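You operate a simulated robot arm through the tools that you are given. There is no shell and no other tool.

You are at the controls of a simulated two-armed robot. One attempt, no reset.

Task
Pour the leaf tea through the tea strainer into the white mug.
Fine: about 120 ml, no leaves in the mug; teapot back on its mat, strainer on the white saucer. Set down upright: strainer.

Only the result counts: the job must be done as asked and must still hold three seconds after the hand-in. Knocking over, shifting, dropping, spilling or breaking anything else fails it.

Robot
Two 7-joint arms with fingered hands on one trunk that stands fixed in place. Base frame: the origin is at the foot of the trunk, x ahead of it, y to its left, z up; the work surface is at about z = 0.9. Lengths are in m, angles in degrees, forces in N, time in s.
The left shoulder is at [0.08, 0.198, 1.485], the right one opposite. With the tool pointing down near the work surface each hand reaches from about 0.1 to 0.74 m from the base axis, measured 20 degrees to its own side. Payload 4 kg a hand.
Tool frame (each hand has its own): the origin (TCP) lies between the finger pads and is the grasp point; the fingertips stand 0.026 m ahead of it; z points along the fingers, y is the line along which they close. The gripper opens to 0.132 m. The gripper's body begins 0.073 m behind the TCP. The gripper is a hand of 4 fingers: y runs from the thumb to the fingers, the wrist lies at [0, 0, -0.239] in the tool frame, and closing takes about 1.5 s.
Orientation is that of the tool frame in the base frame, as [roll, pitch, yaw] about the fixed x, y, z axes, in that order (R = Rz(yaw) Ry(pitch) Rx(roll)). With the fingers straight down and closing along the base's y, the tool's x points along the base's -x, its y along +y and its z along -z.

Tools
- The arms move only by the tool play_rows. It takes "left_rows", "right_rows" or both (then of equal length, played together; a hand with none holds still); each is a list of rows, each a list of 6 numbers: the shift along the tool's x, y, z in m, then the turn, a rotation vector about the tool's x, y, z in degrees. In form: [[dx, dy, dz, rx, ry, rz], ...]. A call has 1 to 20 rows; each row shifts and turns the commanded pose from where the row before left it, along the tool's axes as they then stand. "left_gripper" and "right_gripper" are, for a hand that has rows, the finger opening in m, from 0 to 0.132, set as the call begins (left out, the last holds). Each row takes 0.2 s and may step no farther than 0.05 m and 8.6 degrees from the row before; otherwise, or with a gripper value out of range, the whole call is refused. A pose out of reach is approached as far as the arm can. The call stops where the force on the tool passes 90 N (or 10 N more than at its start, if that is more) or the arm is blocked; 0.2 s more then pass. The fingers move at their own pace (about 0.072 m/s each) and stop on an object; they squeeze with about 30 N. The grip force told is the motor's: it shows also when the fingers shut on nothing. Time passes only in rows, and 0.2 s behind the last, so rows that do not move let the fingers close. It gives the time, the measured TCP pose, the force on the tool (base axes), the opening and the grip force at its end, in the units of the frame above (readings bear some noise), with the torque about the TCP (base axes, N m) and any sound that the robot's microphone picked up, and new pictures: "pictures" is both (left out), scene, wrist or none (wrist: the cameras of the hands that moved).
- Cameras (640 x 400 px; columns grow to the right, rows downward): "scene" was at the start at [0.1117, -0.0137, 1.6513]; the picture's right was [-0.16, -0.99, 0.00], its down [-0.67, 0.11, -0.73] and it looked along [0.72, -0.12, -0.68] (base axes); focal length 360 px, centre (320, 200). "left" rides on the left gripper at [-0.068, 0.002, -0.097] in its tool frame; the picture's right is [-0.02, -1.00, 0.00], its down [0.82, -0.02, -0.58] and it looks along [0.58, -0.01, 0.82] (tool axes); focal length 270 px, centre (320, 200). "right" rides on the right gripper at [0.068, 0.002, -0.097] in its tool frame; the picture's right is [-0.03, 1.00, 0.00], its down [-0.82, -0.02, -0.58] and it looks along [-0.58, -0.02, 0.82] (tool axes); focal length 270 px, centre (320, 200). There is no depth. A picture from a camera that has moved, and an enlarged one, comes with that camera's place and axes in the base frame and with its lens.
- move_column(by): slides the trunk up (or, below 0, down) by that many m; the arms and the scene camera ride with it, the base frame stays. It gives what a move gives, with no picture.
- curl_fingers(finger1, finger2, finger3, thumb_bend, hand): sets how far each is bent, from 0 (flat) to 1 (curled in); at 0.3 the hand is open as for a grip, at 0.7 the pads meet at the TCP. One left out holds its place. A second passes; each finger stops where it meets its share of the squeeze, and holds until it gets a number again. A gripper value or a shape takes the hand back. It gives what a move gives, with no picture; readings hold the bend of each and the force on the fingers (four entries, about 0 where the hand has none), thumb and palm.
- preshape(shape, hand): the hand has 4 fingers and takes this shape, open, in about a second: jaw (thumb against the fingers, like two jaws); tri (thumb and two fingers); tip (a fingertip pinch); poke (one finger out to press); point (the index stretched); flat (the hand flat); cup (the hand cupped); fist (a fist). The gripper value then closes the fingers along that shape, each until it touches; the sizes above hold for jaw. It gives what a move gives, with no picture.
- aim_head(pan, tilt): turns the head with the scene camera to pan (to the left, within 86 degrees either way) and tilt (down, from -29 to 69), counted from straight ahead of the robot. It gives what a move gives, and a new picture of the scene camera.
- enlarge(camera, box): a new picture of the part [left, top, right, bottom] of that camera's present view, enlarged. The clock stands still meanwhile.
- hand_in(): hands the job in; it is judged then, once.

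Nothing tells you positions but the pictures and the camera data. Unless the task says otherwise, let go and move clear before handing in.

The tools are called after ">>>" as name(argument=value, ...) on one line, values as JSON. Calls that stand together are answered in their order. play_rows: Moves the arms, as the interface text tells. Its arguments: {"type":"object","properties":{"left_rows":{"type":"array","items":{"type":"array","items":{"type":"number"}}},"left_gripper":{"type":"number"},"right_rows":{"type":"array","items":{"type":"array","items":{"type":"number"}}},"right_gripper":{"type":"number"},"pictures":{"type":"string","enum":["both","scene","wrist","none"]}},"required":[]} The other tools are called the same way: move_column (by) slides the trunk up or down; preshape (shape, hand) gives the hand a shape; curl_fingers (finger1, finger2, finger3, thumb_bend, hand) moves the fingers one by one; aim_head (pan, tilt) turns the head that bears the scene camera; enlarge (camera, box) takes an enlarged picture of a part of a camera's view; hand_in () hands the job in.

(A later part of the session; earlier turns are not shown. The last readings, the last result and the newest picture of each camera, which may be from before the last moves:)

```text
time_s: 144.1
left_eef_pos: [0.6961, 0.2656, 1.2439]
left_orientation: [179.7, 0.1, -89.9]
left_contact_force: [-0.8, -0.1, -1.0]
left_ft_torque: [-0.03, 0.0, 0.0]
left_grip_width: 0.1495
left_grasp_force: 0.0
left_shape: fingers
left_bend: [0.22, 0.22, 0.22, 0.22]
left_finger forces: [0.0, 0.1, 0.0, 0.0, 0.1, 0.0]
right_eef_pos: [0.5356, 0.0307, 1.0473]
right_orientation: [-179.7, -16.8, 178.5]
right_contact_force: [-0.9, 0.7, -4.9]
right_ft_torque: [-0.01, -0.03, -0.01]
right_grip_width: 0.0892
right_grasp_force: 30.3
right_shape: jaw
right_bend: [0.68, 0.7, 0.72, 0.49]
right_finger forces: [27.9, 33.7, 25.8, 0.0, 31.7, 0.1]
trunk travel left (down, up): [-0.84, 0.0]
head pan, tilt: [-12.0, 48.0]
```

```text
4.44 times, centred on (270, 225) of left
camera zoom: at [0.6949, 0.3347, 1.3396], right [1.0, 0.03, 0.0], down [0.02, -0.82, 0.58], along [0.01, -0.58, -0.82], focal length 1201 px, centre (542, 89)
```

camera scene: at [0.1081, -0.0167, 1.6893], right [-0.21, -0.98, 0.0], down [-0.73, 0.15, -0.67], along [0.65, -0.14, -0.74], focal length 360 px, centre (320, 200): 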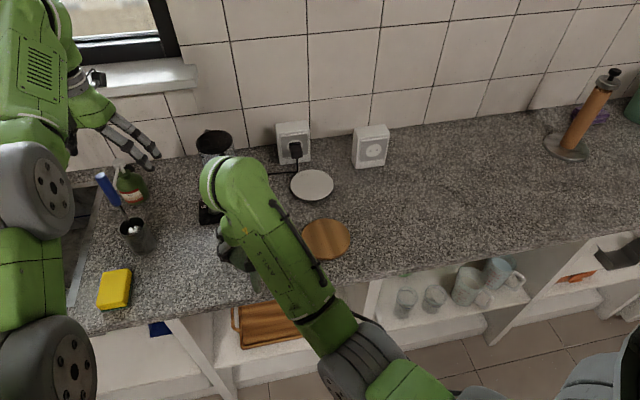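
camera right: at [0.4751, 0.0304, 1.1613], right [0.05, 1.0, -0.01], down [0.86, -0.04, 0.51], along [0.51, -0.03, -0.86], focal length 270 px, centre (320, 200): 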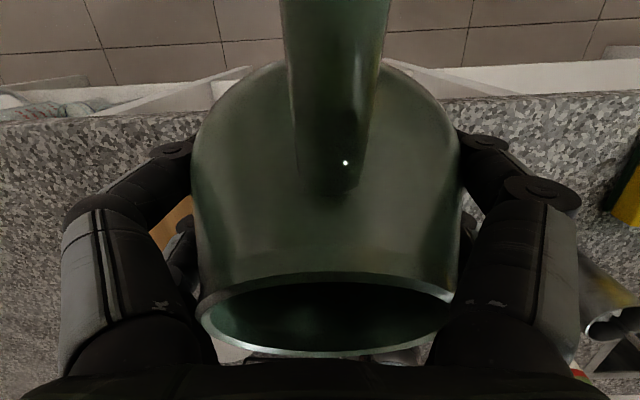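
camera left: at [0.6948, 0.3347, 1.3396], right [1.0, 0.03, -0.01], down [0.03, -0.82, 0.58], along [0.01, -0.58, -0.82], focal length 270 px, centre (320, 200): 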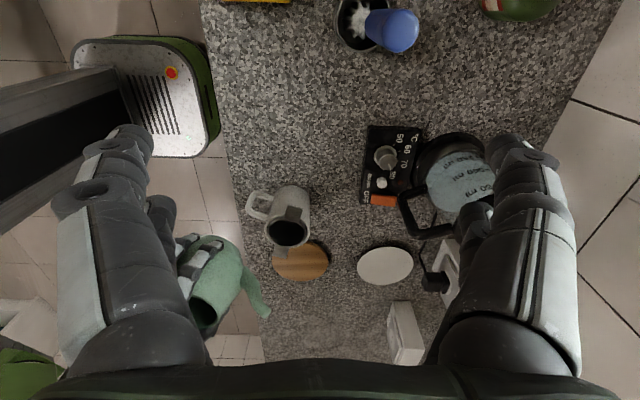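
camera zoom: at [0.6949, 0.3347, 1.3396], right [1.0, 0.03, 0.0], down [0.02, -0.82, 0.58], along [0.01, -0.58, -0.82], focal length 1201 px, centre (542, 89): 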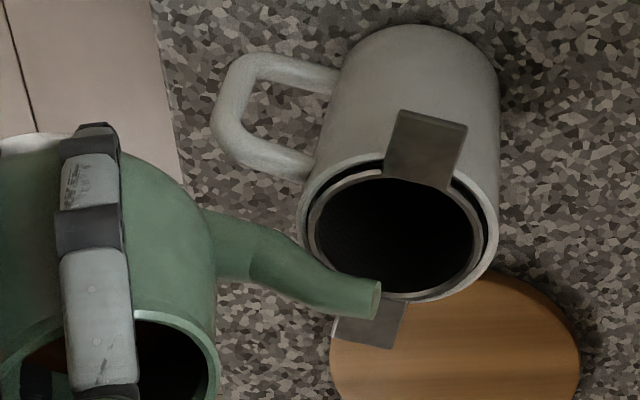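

Flow stops about a second after each step. I'll continue to 34°, then take weight readings.

>>> play_rows(right_rows=[[0, 0, -0.0005, 0, 1, 0], [0, 0, 0, 0, 0, 0], [0, 0, 0, 0, 0, 0], [0, 0, 0, 0, 0, 0], [0, 0, 0, 0, 0, 0], [0, 0, 0, 0, 0, 0], [0, 0, -0.0005, 0, 1, 0], [0, 0, 0, 0, 0, 0], [0, 0, 0, 0, 0, 0], [0, 0, 0, 0, 0, 0], [0, 0, 0, 0, 0, 0], [0, 0, 0, 0, 0, 0], [0, 0, 0, 0, 0, 0], [0, 0, 0, 0, 0, 0]], pictures="none")

>>> enlarge(camera="left", box=[220, 180, 320, 270])

>>> play_rows(right_rows=[[0, 0, 0, 0, 0, 0]], pictures="none")

>>> play_rows(right_rows=[[0, 0, 0, 0, 0, 0]], pictures="none")

>>> play_rows(right_rows=[[0, 0, 0, 0, 0, 0]], pictures="none")

>>> play_rows(right_rows=[[0, 0, 0, 0, 0, 0]], pictures="none")

>>> play_rows(right_rows=[[0, 0, 0, 0, 0, 0]], pictures="none")

```text
time_s: 147.1
left_eef_pos: [0.6948, 0.265, 1.2441]
left_orientation: [179.6, 0.1, -89.8]
left_contact_force: [0.2, 0.1, -0.2]
left_ft_torque: [-0.02, 0.0, -0.01]
left_grip_width: 0.1493
left_grasp_force: 0.1
left_shape: fingers
left_bend: [0.22, 0.22, 0.22, 0.22]
left_finger forces: [0.0, 0.0, 0.0, 0.0, 0.1, 0.0]
right_eef_pos: [0.5372, 0.0314, 1.0478]
right_orientation: [-179.7, -18.8, 178.5]
right_contact_force: [0.2, -0.3, -4.1]
right_ft_torque: [-0.02, -0.01, -0.01]
right_grip_width: 0.0887
right_grasp_force: 30.1
right_shape: jaw
right_bend: [0.68, 0.7, 0.72, 0.49]
right_finger forces: [27.8, 33.7, 25.7, 0.0, 31.6, 0.0]
trunk travel left (down, up): [-0.84, 0.0]
head pan, tilt: [-12.0, 48.0]
```

```text
4.44 times, centred on (270, 225) of left
camera zoom: at [0.6949, 0.3347, 1.3396], right [1.0, 0.03, 0.0], down [0.02, -0.82, 0.58], along [0.01, -0.58, -0.82], focal length 1201 px, centre (542, 89)
```

zoom: 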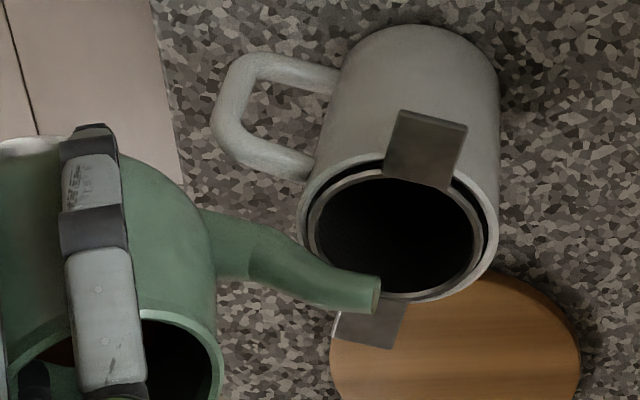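

```text
time_s: 147.4
left_eef_pos: [0.6953, 0.265, 1.2448]
left_orientation: [179.6, 0.1, -89.9]
left_contact_force: [0.3, 0.2, 1.0]
left_ft_torque: [0.02, 0.01, -0.02]
left_grip_width: 0.1498
left_grasp_force: 0.1
left_shape: fingers
left_bend: [0.22, 0.22, 0.22, 0.22]
left_finger forces: [0.0, 0.0, 0.0, 0.1, 0.0, 0.0]
right_eef_pos: [0.5366, 0.0313, 1.0478]
right_orientation: [-179.6, -18.8, 178.4]
right_contact_force: [0.0, -0.5, -3.9]
right_ft_torque: [0.0, -0.01, 0.0]
right_grip_width: 0.0887
right_grasp_force: 29.7
right_shape: jaw
right_bend: [0.68, 0.7, 0.72, 0.49]
right_finger forces: [27.9, 33.7, 25.6, 0.0, 31.6, 0.0]
trunk travel left (down, up): [-0.84, 0.0]
head pan, tilt: [-12.0, 48.0]
```

```text
time_s: 147.8
left_eef_pos: [0.6954, 0.2653, 1.2457]
left_orientation: [179.7, 0.1, -89.9]
left_contact_force: [-0.2, 0.0, 0.6]
left_ft_torque: [0.02, 0.0, 0.02]
left_grip_width: 0.1496
left_grasp_force: 0.1
left_shape: fingers
left_bend: [0.22, 0.22, 0.22, 0.22]
left_finger forces: [0.0, 0.0, 0.0, 0.0, 0.1, 0.0]
right_eef_pos: [0.5355, 0.0306, 1.0492]
right_orientation: [-179.8, -18.7, 178.5]
right_contact_force: [-0.2, 0.2, -3.5]
right_ft_torque: [0.02, -0.03, 0.01]
right_grip_width: 0.089
right_grasp_force: 29.9
right_shape: jaw
right_bend: [0.68, 0.7, 0.72, 0.49]
right_finger forces: [27.9, 33.7, 25.7, 0.1, 31.6, 0.0]
trunk travel left (down, up): [-0.84, 0.0]
head pan, tilt: [-12.0, 48.0]
```

```text
time_s: 148.2
left_eef_pos: [0.6953, 0.2658, 1.244]
left_orientation: [179.7, 0.2, -89.9]
left_contact_force: [-0.7, 0.3, -1.3]
left_ft_torque: [-0.01, -0.02, -0.02]
left_grip_width: 0.1498
left_grasp_force: 0.0
left_shape: fingers
left_bend: [0.22, 0.22, 0.22, 0.22]
left_finger forces: [0.0, 0.1, 0.0, 0.1, 0.0, 0.1]
right_eef_pos: [0.5354, 0.0312, 1.0481]
right_orientation: [-179.8, -18.7, 178.5]
right_contact_force: [-0.1, -0.9, -4.8]
right_ft_torque: [-0.02, 0.01, 0.05]
right_grip_width: 0.089
right_grasp_force: 30.0
right_shape: jaw
right_bend: [0.68, 0.7, 0.72, 0.49]
right_finger forces: [27.9, 33.7, 25.7, 0.1, 31.7, 0.0]
trunk travel left (down, up): [-0.84, 0.0]
head pan, tilt: [-12.0, 48.0]
```

```text
time_s: 148.7
left_eef_pos: [0.6958, 0.2659, 1.2435]
left_orientation: [179.6, 0.1, -89.9]
left_contact_force: [0.0, -1.1, 0.2]
left_ft_torque: [0.04, -0.01, 0.01]
left_grip_width: 0.1494
left_grasp_force: 0.0
left_shape: fingers
left_bend: [0.22, 0.22, 0.22, 0.22]
left_finger forces: [0.1, 0.0, 0.0, 0.0, 0.0, 0.0]
right_eef_pos: [0.5376, 0.0321, 1.0481]
right_orientation: [-179.8, -18.9, 178.5]
right_contact_force: [0.6, 0.1, -5.0]
right_ft_torque: [-0.05, -0.05, -0.03]
right_grip_width: 0.0887
right_grasp_force: 29.8
right_shape: jaw
right_bend: [0.68, 0.7, 0.72, 0.49]
right_finger forces: [27.9, 33.8, 25.7, 0.0, 31.7, 0.0]
trunk travel left (down, up): [-0.84, 0.0]
head pan, tilt: [-12.0, 48.0]
```

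```text
time_s: 149.1
left_eef_pos: [0.696, 0.2659, 1.2443]
left_orientation: [179.7, 0.0, -89.9]
left_contact_force: [0.1, -0.6, 0.0]
left_ft_torque: [0.01, -0.02, 0.04]
left_grip_width: 0.1494
left_grasp_force: 0.1
left_shape: fingers
left_bend: [0.22, 0.22, 0.22, 0.22]
left_finger forces: [0.0, 0.0, 0.0, 0.0, 0.1, 0.1]
right_eef_pos: [0.536, 0.0307, 1.0481]
right_orientation: [-179.7, -18.8, 178.5]
right_contact_force: [-0.2, -0.4, -4.7]
right_ft_torque: [-0.04, -0.02, 0.01]
right_grip_width: 0.0889
right_grasp_force: 29.8
right_shape: jaw
right_bend: [0.68, 0.7, 0.72, 0.49]
right_finger forces: [27.9, 33.7, 25.7, 0.0, 31.6, 0.0]
trunk travel left (down, up): [-0.84, 0.0]
head pan, tilt: [-12.0, 48.0]
```

The average is now about 4.33 N against a baseline of about 5.24 N, roughly 80–95 ml poured. I'll add 1.5° more and measure again with more readings.

>>> play_rows(right_rows=[[0, 0, -0.0005, 0, 1, 0], [0, 0, 0, 0, 0, 0], [0, 0, 0, 0, 0, 0], [0, 0, 0, 0, 0, 0], [0, 0, 0, 0, 0, 0], [0, 0, 0, 0, 0, 0], [0, 0, 0, 0, 0.5, 0], [0, 0, 0, 0, 0, 0], [0, 0, 0, 0, 0, 0], [0, 0, 0, 0, 0, 0], [0, 0, 0, 0, 0, 0], [0, 0, 0, 0, 0, 0], [0, 0, 0, 0, 0, 0]], pictures="none")

>>> enlarge(camera="left", box=[220, 180, 320, 270])

>>> play_rows(right_rows=[[0, 0, 0, 0, 0, 0]], pictures="none")

>>> play_rows(right_rows=[[0, 0, 0, 0, 0, 0]], pictures="none")

>>> play_rows(right_rows=[[0, 0, 0, 0, 0, 0]], pictures="none")

>>> play_rows(right_rows=[[0, 0, 0, 0, 0, 0]], pictures="none")

>>> play_rows(right_rows=[[0, 0, 0, 0, 0, 0]], pictures="none")

>>> play_rows(right_rows=[[0, 0, 0, 0, 0, 0]], pictures="none")

>>> play_rows(right_rows=[[0, 0, 0, 0, 0, 0]], pictures="none")

>>> play_rows(right_rows=[[0, 0, 0, 0, 0, 0]], pictures="none")

```text
time_s: 151.8
left_eef_pos: [0.6953, 0.2654, 1.2452]
left_orientation: [179.7, 0.1, -89.9]
left_contact_force: [0.7, -0.1, -0.4]
left_ft_torque: [-0.03, -0.01, -0.01]
left_grip_width: 0.1494
left_grasp_force: 0.1
left_shape: fingers
left_bend: [0.22, 0.22, 0.22, 0.22]
left_finger forces: [0.1, 0.1, 0.1, 0.0, 0.0, 0.0]
right_eef_pos: [0.5372, 0.03, 1.0492]
right_orientation: [-179.7, -20.3, 178.5]
right_contact_force: [0.3, -0.9, -4.1]
right_ft_torque: [-0.01, 0.0, -0.02]
right_grip_width: 0.089
right_grasp_force: 30.0
right_shape: jaw
right_bend: [0.68, 0.7, 0.72, 0.49]
right_finger forces: [27.8, 33.7, 25.5, 0.1, 31.5, 0.0]
trunk travel left (down, up): [-0.84, 0.0]
head pan, tilt: [-12.0, 48.0]
```

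```text
4.44 times, centred on (270, 225) of left
camera zoom: at [0.6948, 0.3347, 1.3397], right [1.0, 0.03, 0.0], down [0.02, -0.82, 0.58], along [0.01, -0.58, -0.82], focal length 1201 px, centre (542, 89)
```

zoom: 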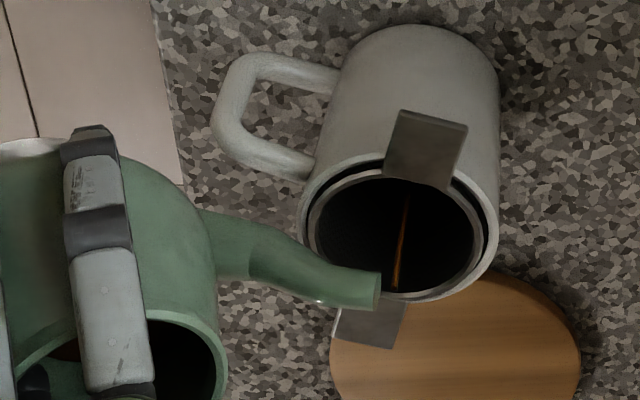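

```text
time_s: 152.2
left_eef_pos: [0.6946, 0.2665, 1.2435]
left_orientation: [179.6, 0.1, -89.9]
left_contact_force: [0.3, -0.9, 0.7]
left_ft_torque: [0.0, -0.02, 0.0]
left_grip_width: 0.1495
left_grasp_force: 0.0
left_shape: fingers
left_bend: [0.22, 0.22, 0.22, 0.22]
left_finger forces: [0.0, 0.1, 0.1, 0.0, 0.0, 0.1]
right_eef_pos: [0.5368, 0.03, 1.0485]
right_orientation: [-179.7, -20.3, 178.4]
right_contact_force: [0.5, 0.7, -3.9]
right_ft_torque: [-0.01, -0.06, -0.01]
right_grip_width: 0.089
right_grasp_force: 30.2
right_shape: jaw
right_bend: [0.68, 0.7, 0.72, 0.49]
right_finger forces: [27.8, 33.7, 25.7, 0.0, 31.6, 0.1]
trunk travel left (down, up): [-0.84, 0.0]
head pan, tilt: [-12.0, 48.0]
```

```text
time_s: 152.7
left_eef_pos: [0.6949, 0.2649, 1.2437]
left_orientation: [179.7, 0.1, -89.9]
left_contact_force: [0.3, -0.5, -0.1]
left_ft_torque: [0.02, 0.01, -0.03]
left_grip_width: 0.1495
left_grasp_force: 0.1
left_shape: fingers
left_bend: [0.22, 0.22, 0.22, 0.22]
left_finger forces: [0.1, 0.1, 0.0, 0.0, 0.0, 0.0]
right_eef_pos: [0.5364, 0.0323, 1.049]
right_orientation: [-179.6, -20.3, 178.4]
right_contact_force: [-1.2, 0.1, -4.9]
right_ft_torque: [0.0, -0.03, 0.01]
right_grip_width: 0.0888
right_grasp_force: 30.3
right_shape: jaw
right_bend: [0.68, 0.7, 0.72, 0.49]
right_finger forces: [27.8, 33.8, 25.5, 0.0, 31.5, 0.0]
trunk travel left (down, up): [-0.84, 0.0]
head pan, tilt: [-12.0, 48.0]
```

```text
time_s: 153.1
left_eef_pos: [0.6966, 0.2659, 1.2456]
left_orientation: [179.7, 0.1, -89.9]
left_contact_force: [-0.7, -0.3, -0.3]
left_ft_torque: [0.02, -0.02, 0.0]
left_grip_width: 0.1496
left_grasp_force: 0.0
left_shape: fingers
left_bend: [0.22, 0.22, 0.22, 0.22]
left_finger forces: [0.0, 0.1, 0.1, 0.1, 0.0, 0.1]
right_eef_pos: [0.5363, 0.0301, 1.0492]
right_orientation: [-179.7, -20.2, 178.5]
right_contact_force: [-0.9, 0.2, -4.4]
right_ft_torque: [-0.03, 0.0, -0.03]
right_grip_width: 0.0889
right_grasp_force: 29.8
right_shape: jaw
right_bend: [0.68, 0.7, 0.72, 0.49]
right_finger forces: [27.8, 33.7, 25.5, 0.0, 31.6, 0.1]
trunk travel left (down, up): [-0.84, 0.0]
head pan, tilt: [-12.0, 48.0]
```

```text
time_s: 153.4
left_eef_pos: [0.6959, 0.2668, 1.2448]
left_orientation: [179.7, 0.0, -89.9]
left_contact_force: [-0.1, -0.4, 0.0]
left_ft_torque: [-0.01, -0.03, 0.06]
left_grip_width: 0.1495
left_grasp_force: 0.0
left_shape: fingers
left_bend: [0.22, 0.22, 0.22, 0.22]
left_finger forces: [0.1, 0.0, 0.0, 0.0, 0.1, 0.0]
right_eef_pos: [0.537, 0.0305, 1.0486]
right_orientation: [-179.7, -20.3, 178.5]
right_contact_force: [-0.8, -1.0, -4.8]
right_ft_torque: [0.0, -0.04, -0.01]
right_grip_width: 0.089
right_grasp_force: 29.9
right_shape: jaw
right_bend: [0.68, 0.7, 0.72, 0.49]
right_finger forces: [27.8, 33.7, 25.5, 0.1, 31.5, 0.0]
trunk travel left (down, up): [-0.84, 0.0]
head pan, tilt: [-12.0, 48.0]
```

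```text
time_s: 153.8
left_eef_pos: [0.6951, 0.2652, 1.2451]
left_orientation: [179.7, 0.0, -89.9]
left_contact_force: [0.3, 0.2, 0.0]
left_ft_torque: [0.05, 0.0, -0.01]
left_grip_width: 0.1494
left_grasp_force: 0.1
left_shape: fingers
left_bend: [0.22, 0.22, 0.22, 0.22]
left_finger forces: [0.0, 0.1, 0.1, 0.0, 0.0, 0.0]
right_eef_pos: [0.5372, 0.0307, 1.0486]
right_orientation: [-179.7, -20.3, 178.5]
right_contact_force: [-0.2, -0.4, -4.3]
right_ft_torque: [0.0, -0.02, 0.03]
right_grip_width: 0.089
right_grasp_force: 30.0
right_shape: jaw
right_bend: [0.68, 0.7, 0.72, 0.49]
right_finger forces: [27.8, 33.7, 25.6, 0.1, 31.6, 0.0]
trunk travel left (down, up): [-0.84, 0.0]
head pan, tilt: [-12.0, 48.0]
```

```text
time_s: 154.2
left_eef_pos: [0.6969, 0.265, 1.2422]
left_orientation: [179.6, 0.2, -89.9]
left_contact_force: [0.1, 0.0, 0.0]
left_ft_torque: [0.0, 0.0, 0.0]
left_grip_width: 0.1494
left_grasp_force: 0.1
left_shape: fingers
left_bend: [0.22, 0.22, 0.22, 0.22]
left_finger forces: [0.0, 0.0, 0.0, 0.0, 0.0, 0.0]
right_eef_pos: [0.5369, 0.0302, 1.0499]
right_orientation: [-179.8, -20.2, 178.5]
right_contact_force: [-0.2, -0.1, -4.7]
right_ft_torque: [-0.04, -0.04, 0.0]
right_grip_width: 0.0889
right_grasp_force: 29.8
right_shape: jaw
right_bend: [0.68, 0.7, 0.72, 0.49]
right_finger forces: [27.8, 33.6, 25.5, 0.0, 31.6, 0.0]
trunk travel left (down, up): [-0.84, 0.0]
head pan, tilt: [-12.0, 48.0]
```

```text
time_s: 154.7
left_eef_pos: [0.6951, 0.2651, 1.2449]
left_orientation: [179.7, 0.1, -90.0]
left_contact_force: [0.2, 0.8, 0.1]
left_ft_torque: [-0.02, -0.02, -0.03]
left_grip_width: 0.1495
left_grasp_force: 0.1
left_shape: fingers
left_bend: [0.22, 0.22, 0.22, 0.22]
left_finger forces: [0.1, 0.0, 0.0, 0.0, 0.0, 0.1]
right_eef_pos: [0.5361, 0.0315, 1.0489]
right_orientation: [-179.6, -20.3, 178.6]
right_contact_force: [-0.6, 0.3, -4.6]
right_ft_torque: [0.0, -0.03, -0.03]
right_grip_width: 0.0887
right_grasp_force: 30.6
right_shape: jaw
right_bend: [0.68, 0.7, 0.72, 0.49]
right_finger forces: [27.8, 33.7, 25.5, 0.0, 31.6, 0.0]
trunk travel left (down, up): [-0.84, 0.0]
head pan, tilt: [-12.0, 48.0]
```

```text
time_s: 155.1
left_eef_pos: [0.6955, 0.2667, 1.2452]
left_orientation: [179.7, 0.1, -89.9]
left_contact_force: [0.1, 0.1, -0.4]
left_ft_torque: [-0.02, 0.01, 0.02]
left_grip_width: 0.1497
left_grasp_force: 0.1
left_shape: fingers
left_bend: [0.22, 0.22, 0.22, 0.22]
left_finger forces: [0.0, 0.1, 0.1, 0.0, 0.0, 0.0]
right_eef_pos: [0.5367, 0.0306, 1.0503]
right_orientation: [-179.7, -20.3, 178.5]
right_contact_force: [-0.1, 0.1, -4.8]
right_ft_torque: [-0.04, -0.05, 0.02]
right_grip_width: 0.0888
right_grasp_force: 30.0
right_shape: jaw
right_bend: [0.68, 0.7, 0.72, 0.49]
right_finger forces: [27.8, 33.7, 25.6, 0.1, 31.7, 0.0]
trunk travel left (down, up): [-0.84, 0.0]
head pan, tilt: [-12.0, 48.0]
```

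About 82–94 ml by weight so far. I'll add 1.2° more, let the flow finish, and weigh again.

>>> play_rows(right_rows=[[0, 0, -0.0005, 0, 0.6, 0], [0, 0, 0, 0, 0, 0], [0, 0, 0, 0, 0, 0], [0, 0, 0, 0, 0, 0], [0, 0, 0, 0, 0, 0], [0, 0, 0, 0, 0, 0], [0, 0, 0, 0, 0.6, 0], [0, 0, 0, 0, 0, 0], [0, 0, 0, 0, 0, 0], [0, 0, 0, 0, 0, 0], [0, 0, 0, 0, 0, 0], [0, 0, 0, 0, 0, 0], [0, 0, 0, 0, 0, 0], [0, 0, 0, 0, 0, 0], [0, 0, 0, 0, 0, 0], [0, 0, 0, 0, 0, 0]], pictures="none")

>>> enlarge(camera="left", box=[220, 180, 320, 270])

>>> play_rows(right_rows=[[0, 0, 0, 0, 0, 0]], pictures="none")

>>> play_rows(right_rows=[[0, 0, 0, 0, 0, 0]], pictures="none")

>>> play_rows(right_rows=[[0, 0, 0, 0, 0, 0]], pictures="none")

>>> play_rows(right_rows=[[0, 0, 0, 0, 0, 0]], pictures="none")

>>> play_rows(right_rows=[[0, 0, 0, 0, 0, 0]], pictures="none")

>>> play_rows(right_rows=[[0, 0, 0, 0, 0, 0]], pictures="none")

>>> play_rows(right_rows=[[0, 0, 0, 0, 0, 0]], pictures="none")

>>> play_rows(right_rows=[[0, 0, 0, 0, 0, 0]], pictures="none")

>>> play_rows(right_rows=[[0, 0, 0, 0, 0, 0]], pictures="none")

```text
time_s: 158.4
left_eef_pos: [0.6958, 0.2653, 1.2426]
left_orientation: [179.7, 0.2, -90.0]
left_contact_force: [0.2, -0.1, 0.3]
left_ft_torque: [0.0, 0.01, 0.0]
left_grip_width: 0.1496
left_grasp_force: 0.1
left_shape: fingers
left_bend: [0.22, 0.22, 0.22, 0.22]
left_finger forces: [0.0, 0.0, 0.0, 0.1, 0.0, 0.0]
right_eef_pos: [0.5365, 0.031, 1.0494]
right_orientation: [-179.7, -21.5, 178.4]
right_contact_force: [0.0, -0.1, -4.1]
right_ft_torque: [0.0, -0.05, 0.0]
right_grip_width: 0.0891
right_grasp_force: 29.9
right_shape: jaw
right_bend: [0.68, 0.7, 0.72, 0.49]
right_finger forces: [27.8, 33.6, 25.6, 0.0, 31.6, 0.1]
trunk travel left (down, up): [-0.84, 0.0]
head pan, tilt: [-12.0, 48.0]
```

```text
4.44 times, centred on (270, 225) of left
camera zoom: at [0.6948, 0.3347, 1.3397], right [1.0, 0.03, 0.0], down [0.02, -0.82, 0.58], along [0.01, -0.58, -0.82], focal length 1201 px, centre (542, 89)
```

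zoom: 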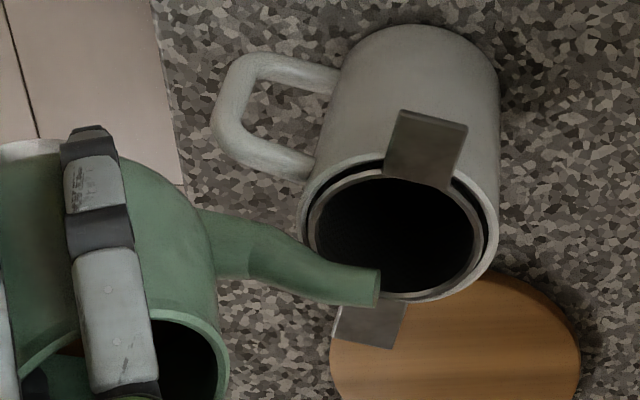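

```text
time_s: 158.8
left_eef_pos: [0.6952, 0.2669, 1.2446]
left_orientation: [179.7, 0.1, -90.0]
left_contact_force: [0.0, 0.0, 0.4]
left_ft_torque: [0.03, 0.01, -0.01]
left_grip_width: 0.1494
left_grasp_force: 0.0
left_shape: fingers
left_bend: [0.22, 0.22, 0.22, 0.22]
left_finger forces: [0.1, 0.1, 0.0, 0.0, 0.1, 0.0]
right_eef_pos: [0.5378, 0.0318, 1.0498]
right_orientation: [-179.7, -21.4, 178.5]
right_contact_force: [0.2, 0.3, -4.3]
right_ft_torque: [0.01, -0.01, -0.01]
right_grip_width: 0.0886
right_grasp_force: 30.1
right_shape: jaw
right_bend: [0.68, 0.7, 0.72, 0.49]
right_finger forces: [27.8, 33.8, 25.6, 0.0, 31.6, 0.1]
trunk travel left (down, up): [-0.84, 0.0]
head pan, tilt: [-12.0, 48.0]
```

```text
time_s: 159.2
left_eef_pos: [0.6957, 0.2645, 1.2439]
left_orientation: [179.8, 0.1, -89.8]
left_contact_force: [1.0, 0.5, 1.1]
left_ft_torque: [0.0, 0.0, 0.0]
left_grip_width: 0.1497
left_grasp_force: 0.1
left_shape: fingers
left_bend: [0.22, 0.22, 0.22, 0.22]
left_finger forces: [0.0, 0.0, 0.0, 0.0, 0.0, 0.0]
right_eef_pos: [0.536, 0.0315, 1.0496]
right_orientation: [-179.7, -21.4, 178.6]
right_contact_force: [-0.4, 0.4, -3.7]
right_ft_torque: [0.01, -0.01, -0.05]
right_grip_width: 0.0889
right_grasp_force: 29.8
right_shape: jaw
right_bend: [0.68, 0.7, 0.72, 0.49]
right_finger forces: [27.8, 33.6, 25.6, 0.0, 31.5, 0.0]
trunk travel left (down, up): [-0.84, 0.0]
head pan, tilt: [-12.0, 48.0]
```

```text
time_s: 159.7
left_eef_pos: [0.6954, 0.2644, 1.2438]
left_orientation: [179.6, 0.1, -89.9]
left_contact_force: [-0.1, 0.3, 1.1]
left_ft_torque: [-0.02, -0.01, 0.0]
left_grip_width: 0.1494
left_grasp_force: 0.1
left_shape: fingers
left_bend: [0.22, 0.22, 0.22, 0.22]
left_finger forces: [0.0, 0.1, 0.1, 0.0, 0.0, 0.0]
right_eef_pos: [0.5376, 0.0309, 1.05]
right_orientation: [-179.7, -21.4, 178.5]
right_contact_force: [-1.2, -0.5, -4.5]
right_ft_torque: [0.01, 0.01, -0.02]
right_grip_width: 0.089
right_grasp_force: 29.9
right_shape: jaw
right_bend: [0.68, 0.7, 0.72, 0.49]
right_finger forces: [27.8, 33.8, 25.6, 0.0, 31.6, 0.1]
trunk travel left (down, up): [-0.84, 0.0]
head pan, tilt: [-12.0, 48.0]
```

```text
time_s: 160.1
left_eef_pos: [0.6961, 0.265, 1.243]
left_orientation: [179.7, 0.1, -90.0]
left_contact_force: [0.1, -0.2, 0.0]
left_ft_torque: [0.03, 0.02, 0.02]
left_grip_width: 0.1494
left_grasp_force: 0.1
left_shape: fingers
left_bend: [0.22, 0.22, 0.22, 0.22]
left_finger forces: [0.0, 0.0, 0.0, 0.0, 0.0, 0.0]
right_eef_pos: [0.5364, 0.0313, 1.0501]
right_orientation: [-179.7, -21.5, 178.4]
right_contact_force: [0.5, -0.2, -3.7]
right_ft_torque: [0.01, -0.01, 0.0]
right_grip_width: 0.0889
right_grasp_force: 29.9
right_shape: jaw
right_bend: [0.68, 0.7, 0.72, 0.49]
right_finger forces: [27.8, 33.7, 25.6, 0.0, 31.6, 0.1]
trunk travel left (down, up): [-0.84, 0.0]
head pan, tilt: [-12.0, 48.0]
```

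```text
time_s: 160.4
left_eef_pos: [0.6945, 0.2658, 1.245]
left_orientation: [179.7, 0.3, -89.9]
left_contact_force: [0.8, -0.5, 0.1]
left_ft_torque: [-0.01, 0.01, 0.0]
left_grip_width: 0.1496
left_grasp_force: 0.1
left_shape: fingers
left_bend: [0.22, 0.22, 0.22, 0.22]
left_finger forces: [0.1, 0.0, 0.0, 0.0, 0.0, 0.1]
right_eef_pos: [0.5366, 0.0316, 1.0496]
right_orientation: [-179.7, -21.5, 178.4]
right_contact_force: [0.4, -0.3, -4.7]
right_ft_torque: [0.0, -0.02, 0.0]
right_grip_width: 0.089
right_grasp_force: 30.4
right_shape: jaw
right_bend: [0.68, 0.7, 0.72, 0.49]
right_finger forces: [27.8, 33.7, 25.5, 0.1, 31.6, 0.0]
trunk travel left (down, up): [-0.84, 0.0]
head pan, tilt: [-12.0, 48.0]
```

```text
time_s: 160.8
left_eef_pos: [0.6955, 0.2654, 1.2433]
left_orientation: [179.7, 0.1, -89.9]
left_contact_force: [0.4, -0.7, 0.4]
left_ft_torque: [0.0, -0.01, 0.01]
left_grip_width: 0.1497
left_grasp_force: 0.0
left_shape: fingers
left_bend: [0.22, 0.22, 0.22, 0.22]
left_finger forces: [0.0, 0.0, 0.0, 0.0, 0.0, 0.0]
right_eef_pos: [0.536, 0.0311, 1.0494]
right_orientation: [-179.7, -21.5, 178.5]
right_contact_force: [0.2, -0.6, -4.3]
right_ft_torque: [-0.02, 0.02, 0.0]
right_grip_width: 0.089
right_grasp_force: 29.4
right_shape: jaw
right_bend: [0.68, 0.7, 0.72, 0.49]
right_finger forces: [27.9, 33.7, 25.6, 0.1, 31.5, 0.0]
trunk travel left (down, up): [-0.84, 0.0]
head pan, tilt: [-12.0, 48.0]
```

```text
time_s: 161.2
left_eef_pos: [0.6957, 0.2653, 1.2441]
left_orientation: [179.7, 0.1, -89.9]
left_contact_force: [0.2, 0.7, 0.5]
left_ft_torque: [-0.03, -0.02, -0.03]
left_grip_width: 0.1496
left_grasp_force: 0.0
left_shape: fingers
left_bend: [0.22, 0.22, 0.22, 0.22]
left_finger forces: [0.0, 0.0, 0.0, 0.0, 0.0, 0.0]
right_eef_pos: [0.5359, 0.032, 1.05]
right_orientation: [-179.7, -21.5, 178.5]
right_contact_force: [0.3, -0.2, -4.1]
right_ft_torque: [-0.03, -0.03, -0.01]
right_grip_width: 0.089
right_grasp_force: 30.4
right_shape: jaw
right_bend: [0.68, 0.7, 0.72, 0.49]
right_finger forces: [27.8, 33.8, 25.6, 0.0, 31.6, 0.0]
trunk travel left (down, up): [-0.84, 0.0]
head pan, tilt: [-12.0, 48.0]
```

```text
time_s: 161.7
left_eef_pos: [0.6951, 0.2666, 1.2438]
left_orientation: [179.7, 0.1, -89.9]
left_contact_force: [-0.2, 0.1, -0.2]
left_ft_torque: [-0.01, 0.01, -0.01]
left_grip_width: 0.1494
left_grasp_force: 0.0
left_shape: fingers
left_bend: [0.22, 0.22, 0.22, 0.22]
left_finger forces: [0.0, 0.1, 0.0, 0.0, 0.0, 0.0]
right_eef_pos: [0.5368, 0.0308, 1.0502]
right_orientation: [-179.6, -21.4, 178.5]
right_contact_force: [0.3, -0.7, -3.9]
right_ft_torque: [-0.04, -0.03, 0.01]
right_grip_width: 0.0888
right_grasp_force: 29.8
right_shape: jaw
right_bend: [0.68, 0.7, 0.72, 0.49]
right_finger forces: [27.8, 33.7, 25.6, 0.1, 31.7, 0.0]
trunk travel left (down, up): [-0.84, 0.0]
head pan, tilt: [-12.0, 48.0]
```

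```text
time_s: 162.1
left_eef_pos: [0.6952, 0.2659, 1.2451]
left_orientation: [179.7, 0.3, -89.9]
left_contact_force: [-0.1, -0.5, 0.5]
left_ft_torque: [0.02, -0.02, 0.02]
left_grip_width: 0.1495
left_grasp_force: 0.0
left_shape: fingers
left_bend: [0.22, 0.22, 0.22, 0.22]
left_finger forces: [0.0, 0.0, 0.0, 0.0, 0.1, 0.0]
right_eef_pos: [0.5368, 0.0307, 1.0494]
right_orientation: [-179.7, -21.4, 178.5]
right_contact_force: [0.3, -0.5, -4.5]
right_ft_torque: [-0.04, -0.07, -0.01]
right_grip_width: 0.089
right_grasp_force: 30.0
right_shape: jaw
right_bend: [0.68, 0.7, 0.72, 0.49]
right_finger forces: [27.8, 33.7, 25.6, 0.0, 31.7, 0.1]
trunk travel left (down, up): [-0.84, 0.0]
head pan, tilt: [-12.0, 48.0]
```

Weight now suggests about 108–110 ml. I'll look closely into the strainer for the tea level before the last bit.

>>> enlarge(camera="left", box=[260, 200, 320, 250])

>>> enlarge(camera="scene", box=[200, 180, 320, 290])

```text
8.00 times, centred on (290, 225) of left
camera zoom: at [0.6949, 0.3347, 1.3397], right [1.0, 0.03, 0.0], down [0.02, -0.82, 0.58], along [0.01, -0.58, -0.82], focal length 2162 px, centre (560, 0)
```

zoom: 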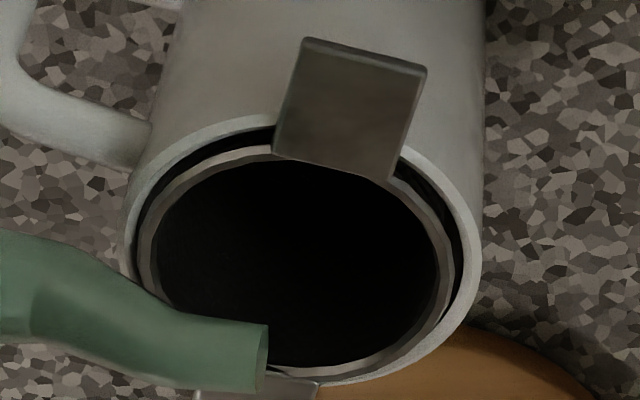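

```text
3.64 times, centred on (260, 235) of scene
camera zoom: at [0.1079, -0.0165, 1.6893], right [-0.21, -0.98, 0.0], down [-0.73, 0.15, -0.67], along [0.65, -0.14, -0.74], focal length 1309 px, centre (538, 73)
```

zoom: 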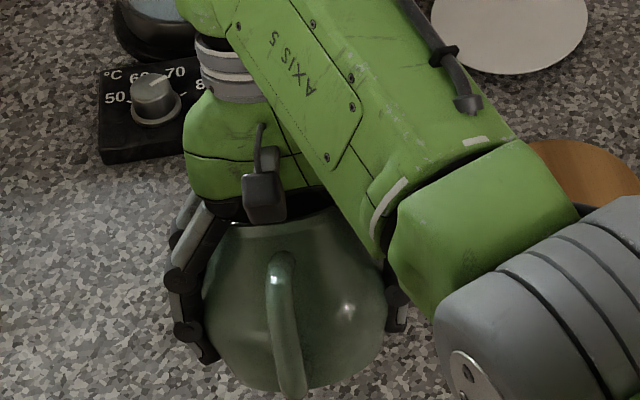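

Too dark to see. I'll add a final 0.6°, let it finish, then tilt back upright over the strainer.

>>> play_rows(right_rows=[[0, 0, 0, 0, 0.6, 0], [0, 0, 0, 0, 0, 0], [0, 0, 0, 0, 0, 0], [0, 0, 0, 0, 0, 0], [0, 0, 0, 0, 0, 0], [0, 0, 0, 0, 0, 0], [0, 0, 0, 0, 0, 0], [0, 0, 0, 0, 0, 0], [0, 0, 0, 0, 0, 0]], pictures="none")

>>> enlarge(camera="left", box=[220, 180, 320, 270])

>>> play_rows(right_rows=[[0, 0, 0, 0, -2, 0], [0, 0, 0, 0, -3, 0], [0, 0, 0, 0, -3, 0], [0, 0, 0, 0, -3, 0], [0, 0, 0, 0, -3, 0], [0, 0, 0, 0, 0, 0], [0, 0, 0, 0, 0, 0], [0, 0, 0, 0, 0, 0]], pictures="none")

>>> enlarge(camera="left", box=[190, 160, 320, 280])

```text
time_s: 164.1
left_eef_pos: [0.6966, 0.2653, 1.2442]
left_orientation: [179.7, 0.2, -90.0]
left_contact_force: [-0.5, 0.1, -0.1]
left_ft_torque: [0.0, 0.01, 0.03]
left_grip_width: 0.1494
left_grasp_force: 0.0
left_shape: fingers
left_bend: [0.22, 0.22, 0.22, 0.22]
left_finger forces: [0.0, 0.0, 0.0, 0.0, 0.0, 0.0]
right_eef_pos: [0.538, 0.031, 1.05]
right_orientation: [-179.8, -22.1, 178.6]
right_contact_force: [-0.1, 0.0, -4.5]
right_ft_torque: [-0.01, 0.0, -0.01]
right_grip_width: 0.0889
right_grasp_force: 30.1
right_shape: jaw
right_bend: [0.68, 0.7, 0.72, 0.49]
right_finger forces: [27.8, 33.7, 25.6, 0.0, 31.6, 0.0]
trunk travel left (down, up): [-0.84, 0.0]
head pan, tilt: [-12.0, 48.0]
```

```text
4.44 times, centred on (270, 225) of left
camera zoom: at [0.6949, 0.3347, 1.3397], right [1.0, 0.03, 0.0], down [0.02, -0.82, 0.58], along [0.01, -0.58, -0.82], focal length 1201 px, centre (542, 89)
```

zoom: 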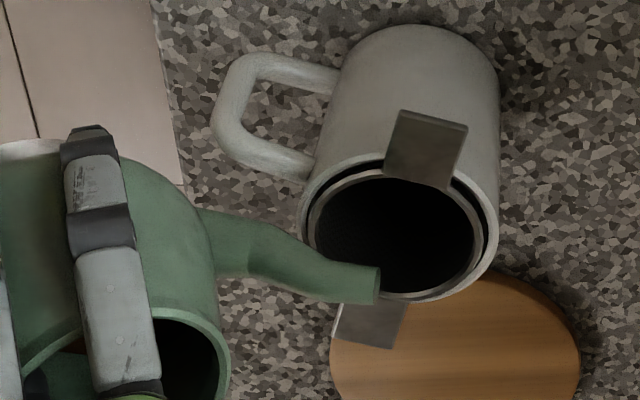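

```text
time_s: 165.8
left_eef_pos: [0.6968, 0.2653, 1.2444]
left_orientation: [179.7, 0.0, -89.9]
left_contact_force: [-0.3, 0.0, 0.3]
left_ft_torque: [-0.01, 0.01, 0.03]
left_grip_width: 0.1492
left_grasp_force: 0.1
left_shape: fingers
left_bend: [0.22, 0.22, 0.22, 0.22]
left_finger forces: [0.1, 0.0, 0.0, 0.1, 0.0, 0.0]
right_eef_pos: [0.5369, 0.0296, 1.0489]
right_orientation: [-179.7, -8.0, 178.5]
right_contact_force: [-0.3, -0.2, -3.9]
right_ft_torque: [0.0, -0.02, -0.03]
right_grip_width: 0.0893
right_grasp_force: 29.8
right_shape: jaw
right_bend: [0.68, 0.7, 0.72, 0.49]
right_finger forces: [28.0, 33.6, 25.6, 0.0, 31.8, 0.0]
trunk travel left (down, up): [-0.84, 0.0]
head pan, tilt: [-12.0, 48.0]
```

```text
3.33 times, centred on (255, 220) of left
camera zoom: at [0.6948, 0.3346, 1.3398], right [1.0, 0.03, 0.0], down [0.02, -0.82, 0.58], along [0.01, -0.58, -0.82], focal length 901 px, centre (537, 133)
```

zoom: 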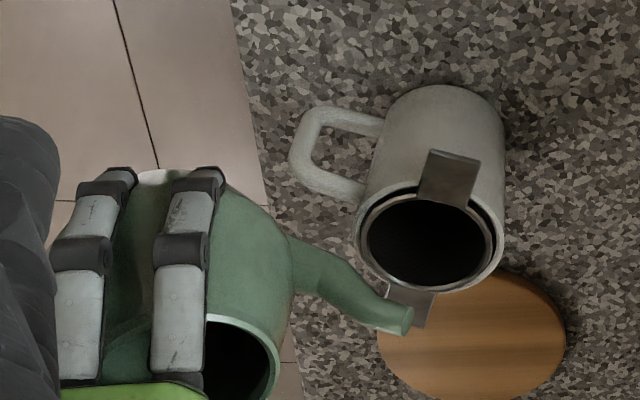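

The tea has been poured without a spill. I'll raise the pot, level it, and carry it back above the mat.

>>> play_rows(right_rows=[[0.0014, 0, -0.01, 0, -2, 0], [0.0014, 0, -0.015, 0, -3, 0], [0.0014, 0, -0.015, 0, -3, 0], [0, 0, -0.01, 0, -3, 0], [0, 0, 0, 0, -3, 0], [0, 0, 0, 0, -3, 0], [0, 0, 0, 0, -3, 0], [0, 0, 0, 0, -2.2, 0], [0, 0, 0, 0, -1, 0], [0, 0, 0, 0, 0, 0], [0, 0, 0, 0, 0, 0]], pictures="none")

>>> play_rows(right_rows=[[0, 0, 0, 0, 0, 0]], pictures="none")

>>> play_rows(right_rows=[[0, 0, 0, 0, 0, 0]], pictures="none")

>>> play_rows(right_rows=[[0, 0, 0, 0, 0, 0]], pictures="none")

>>> play_rows(right_rows=[[0, 0, 0, 0, 0, 0]], pictures="none")

>>> play_rows(right_rows=[[0, 0, 0, 0, 0, 0]], pictures="none")

>>> play_rows(right_rows=[[0, 0, 0, 0, 0, 0]], pictures="none")

>>> play_rows(right_rows=[[0, 0, 0, 0, 0, 0]], pictures="wrist")

```text
time_s: 168.2
left_eef_pos: [0.695, 0.2656, 1.2444]
left_orientation: [179.7, 0.1, -89.9]
left_contact_force: [0.2, -0.6, -0.1]
left_ft_torque: [0.04, 0.01, 0.01]
left_grip_width: 0.1494
left_grasp_force: 0.1
left_shape: fingers
left_bend: [0.22, 0.22, 0.22, 0.22]
left_finger forces: [0.1, 0.0, 0.1, 0.0, 0.1, 0.1]
right_eef_pos: [0.5363, 0.0298, 1.0991]
right_orientation: [-179.8, 15.1, 178.6]
right_contact_force: [0.3, -0.2, -4.5]
right_ft_torque: [-0.02, -0.02, -0.02]
right_grip_width: 0.089
right_grasp_force: 29.9
right_shape: jaw
right_bend: [0.68, 0.7, 0.72, 0.49]
right_finger forces: [28.2, 33.5, 25.4, 0.0, 32.1, 0.1]
trunk travel left (down, up): [-0.84, 0.0]
head pan, tilt: [-12.0, 48.0]
```

```text
time_s: 168.7
left_eef_pos: [0.6955, 0.2656, 1.2442]
left_orientation: [179.8, 0.2, -89.8]
left_contact_force: [-0.4, -0.2, -0.2]
left_ft_torque: [0.0, 0.0, 0.05]
left_grip_width: 0.1495
left_grasp_force: 0.0
left_shape: fingers
left_bend: [0.22, 0.22, 0.22, 0.22]
left_finger forces: [0.1, 0.1, 0.0, 0.0, 0.1, 0.1]
right_eef_pos: [0.5378, 0.0313, 1.0993]
right_orientation: [-179.7, 15.1, 178.7]
right_contact_force: [-0.2, -0.7, -4.1]
right_ft_torque: [0.01, -0.05, -0.01]
right_grip_width: 0.0887
right_grasp_force: 29.6
right_shape: jaw
right_bend: [0.68, 0.7, 0.72, 0.49]
right_finger forces: [28.2, 33.5, 25.3, 0.0, 32.1, 0.0]
trunk travel left (down, up): [-0.84, 0.0]
head pan, tilt: [-12.0, 48.0]
```

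```text
time_s: 169.1
left_eef_pos: [0.6953, 0.2651, 1.2435]
left_orientation: [179.7, 0.1, -89.8]
left_contact_force: [-0.2, 0.5, -0.6]
left_ft_torque: [0.0, -0.01, 0.02]
left_grip_width: 0.1496
left_grasp_force: 0.1
left_shape: fingers
left_bend: [0.22, 0.22, 0.22, 0.22]
left_finger forces: [0.1, 0.0, 0.1, 0.0, 0.0, 0.0]
right_eef_pos: [0.5363, 0.0308, 1.0987]
right_orientation: [-179.8, 15.1, 178.7]
right_contact_force: [-0.1, -0.3, -4.0]
right_ft_torque: [-0.02, -0.04, -0.01]
right_grip_width: 0.0889
right_grasp_force: 30.2
right_shape: jaw
right_bend: [0.68, 0.7, 0.72, 0.49]
right_finger forces: [28.1, 33.4, 25.4, 0.1, 32.1, 0.0]
trunk travel left (down, up): [-0.84, 0.0]
head pan, tilt: [-12.0, 48.0]
```

```text
time_s: 169.4
left_eef_pos: [0.6947, 0.266, 1.244]
left_orientation: [179.7, 0.2, -89.9]
left_contact_force: [0.3, 0.3, 0.4]
left_ft_torque: [0.02, -0.01, 0.0]
left_grip_width: 0.1495
left_grasp_force: 0.1
left_shape: fingers
left_bend: [0.22, 0.22, 0.22, 0.22]
left_finger forces: [0.0, 0.0, 0.1, 0.1, 0.0, 0.1]
right_eef_pos: [0.5378, 0.0312, 1.0996]
right_orientation: [-179.7, 15.1, 178.7]
right_contact_force: [0.9, -0.1, -4.5]
right_ft_torque: [-0.03, -0.04, 0.0]
right_grip_width: 0.0891
right_grasp_force: 30.2
right_shape: jaw
right_bend: [0.68, 0.7, 0.72, 0.49]
right_finger forces: [28.2, 33.5, 25.3, 0.0, 32.1, 0.0]
trunk travel left (down, up): [-0.84, 0.0]
head pan, tilt: [-12.0, 48.0]
```

```text
time_s: 169.8
left_eef_pos: [0.6956, 0.2661, 1.2452]
left_orientation: [179.8, 0.1, -89.9]
left_contact_force: [0.2, -1.1, 0.7]
left_ft_torque: [0.01, -0.02, 0.01]
left_grip_width: 0.1494
left_grasp_force: 0.0
left_shape: fingers
left_bend: [0.22, 0.22, 0.22, 0.22]
left_finger forces: [0.1, 0.1, 0.0, 0.0, 0.0, 0.1]
right_eef_pos: [0.5363, 0.0316, 1.0997]
right_orientation: [-179.7, 15.1, 178.8]
right_contact_force: [0.5, 0.2, -4.5]
right_ft_torque: [-0.01, -0.01, -0.01]
right_grip_width: 0.0891
right_grasp_force: 30.6
right_shape: jaw
right_bend: [0.68, 0.7, 0.72, 0.49]
right_finger forces: [28.3, 33.6, 25.4, 0.0, 32.1, 0.0]
trunk travel left (down, up): [-0.84, 0.0]
head pan, tilt: [-12.0, 48.0]
```

```text
time_s: 170.2
left_eef_pos: [0.6961, 0.2656, 1.2441]
left_orientation: [179.7, 0.2, -90.0]
left_contact_force: [-0.7, 1.1, 0.2]
left_ft_torque: [0.01, -0.01, 0.01]
left_grip_width: 0.1495
left_grasp_force: 0.1
left_shape: fingers
left_bend: [0.22, 0.22, 0.22, 0.22]
left_finger forces: [0.0, 0.1, 0.0, 0.0, 0.0, 0.1]
right_eef_pos: [0.5367, 0.0313, 1.0988]
right_orientation: [-179.7, 15.2, 178.8]
right_contact_force: [1.0, -0.1, -4.2]
right_ft_torque: [-0.06, -0.05, -0.01]
right_grip_width: 0.0889
right_grasp_force: 30.0
right_shape: jaw
right_bend: [0.68, 0.7, 0.72, 0.49]
right_finger forces: [28.2, 33.5, 25.4, 0.1, 32.0, 0.0]
trunk travel left (down, up): [-0.84, 0.0]
head pan, tilt: [-12.0, 48.0]
```

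```text
time_s: 170.7
left_eef_pos: [0.6971, 0.2667, 1.2447]
left_orientation: [179.7, 0.2, -89.9]
left_contact_force: [-0.2, 0.0, 0.8]
left_ft_torque: [0.02, 0.03, 0.04]
left_grip_width: 0.1494
left_grasp_force: 0.1
left_shape: fingers
left_bend: [0.22, 0.22, 0.22, 0.22]
left_finger forces: [0.0, 0.1, 0.0, 0.1, 0.0, 0.0]
right_eef_pos: [0.5368, 0.0314, 1.0989]
right_orientation: [-179.7, 15.0, 178.7]
right_contact_force: [0.2, 0.1, -4.5]
right_ft_torque: [-0.01, 0.03, -0.05]
right_grip_width: 0.089
right_grasp_force: 29.9
right_shape: jaw
right_bend: [0.68, 0.7, 0.72, 0.49]
right_finger forces: [28.3, 33.4, 25.5, 0.1, 32.1, 0.0]
trunk travel left (down, up): [-0.84, 0.0]
head pan, tilt: [-12.0, 48.0]
```

```text
time_s: 171.1
left_eef_pos: [0.6956, 0.2657, 1.2441]
left_orientation: [179.7, 0.0, -89.9]
left_contact_force: [-0.3, -0.6, -0.1]
left_ft_torque: [-0.01, 0.01, -0.01]
left_grip_width: 0.1495
left_grasp_force: 0.1
left_shape: fingers
left_bend: [0.22, 0.22, 0.22, 0.22]
left_finger forces: [0.0, 0.1, 0.0, 0.1, 0.0, 0.0]
right_eef_pos: [0.5376, 0.0309, 1.0986]
right_orientation: [-179.7, 15.1, 178.7]
right_contact_force: [0.1, -0.5, -4.5]
right_ft_torque: [-0.01, -0.01, -0.01]
right_grip_width: 0.0888
right_grasp_force: 29.8
right_shape: jaw
right_bend: [0.68, 0.7, 0.72, 0.49]
right_finger forces: [28.3, 33.5, 25.3, 0.1, 32.0, 0.0]
trunk travel left (down, up): [-0.84, 0.0]
head pan, tilt: [-12.0, 48.0]
camera right: at [0.4466, 0.0342, 1.1742], right [0.05, 1.0, 0.0], down [0.64, -0.03, 0.77], along [0.77, -0.04, -0.64], focal length 270 px, centre (320, 200)
```

right: 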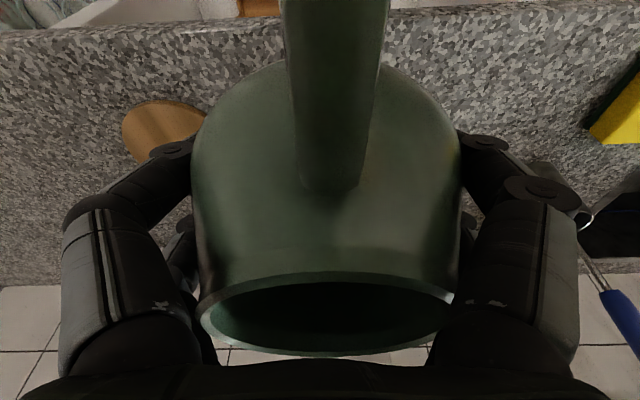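

Weight readings average about 4.25–4.33 N, which suggests only about 95 ml so far. I'll go back to the pour pose and tilt about 1.4° beyond the previous maximum to add roughly 20 ml.

>>> play_rows(right_rows=[[0, 0, 0, 0, 2, 0], [0, 0, 0, 0, 3, 0], [0, 0, 0, 0, 3, 0], [0, 0, 0, 0, 3, 0], [0, 0, 0, 0, 3, 0], [0, 0, 0, 0, 3, 0], [0, 0, 0, 0, 3, 0], [0, 0, 0, 0, 3, 0], [-0.0014, 0, 0.012, 0, 0, 0], [-0.0014, 0, 0.015, 0, 0, 0], [-0.0014, 0, 0.015, 0, 0, 0], [0, 0, 0.007, 0, 0, 0], [0, 0, 0, 0, 0, 0]], pictures="none")

>>> enlarge(camera="left", box=[220, 180, 320, 270])

```text
time_s: 173.8
left_eef_pos: [0.6955, 0.266, 1.2445]
left_orientation: [179.7, 0.2, -89.8]
left_contact_force: [-0.1, 1.6, 0.1]
left_ft_torque: [-0.01, 0.0, -0.02]
left_grip_width: 0.1493
left_grasp_force: 0.0
left_shape: fingers
left_bend: [0.22, 0.22, 0.22, 0.22]
left_finger forces: [0.0, 0.0, 0.0, 0.0, 0.1, 0.1]
right_eef_pos: [0.5337, 0.0319, 1.0506]
right_orientation: [-179.7, -7.9, 178.7]
right_contact_force: [-0.2, -0.3, -4.5]
right_ft_torque: [-0.06, -0.02, 0.0]
right_grip_width: 0.0886
right_grasp_force: 30.2
right_shape: jaw
right_bend: [0.68, 0.7, 0.72, 0.49]
right_finger forces: [28.1, 33.9, 25.5, 0.0, 32.2, 0.0]
trunk travel left (down, up): [-0.84, 0.0]
head pan, tilt: [-12.0, 48.0]
```

```text
4.44 times, centred on (270, 225) of left
camera zoom: at [0.6947, 0.3346, 1.3398], right [1.0, 0.03, 0.0], down [0.02, -0.82, 0.58], along [0.01, -0.58, -0.82], focal length 1201 px, centre (542, 89)
```

zoom: 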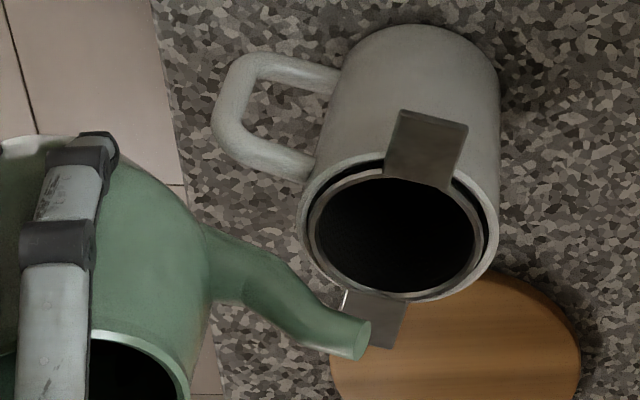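

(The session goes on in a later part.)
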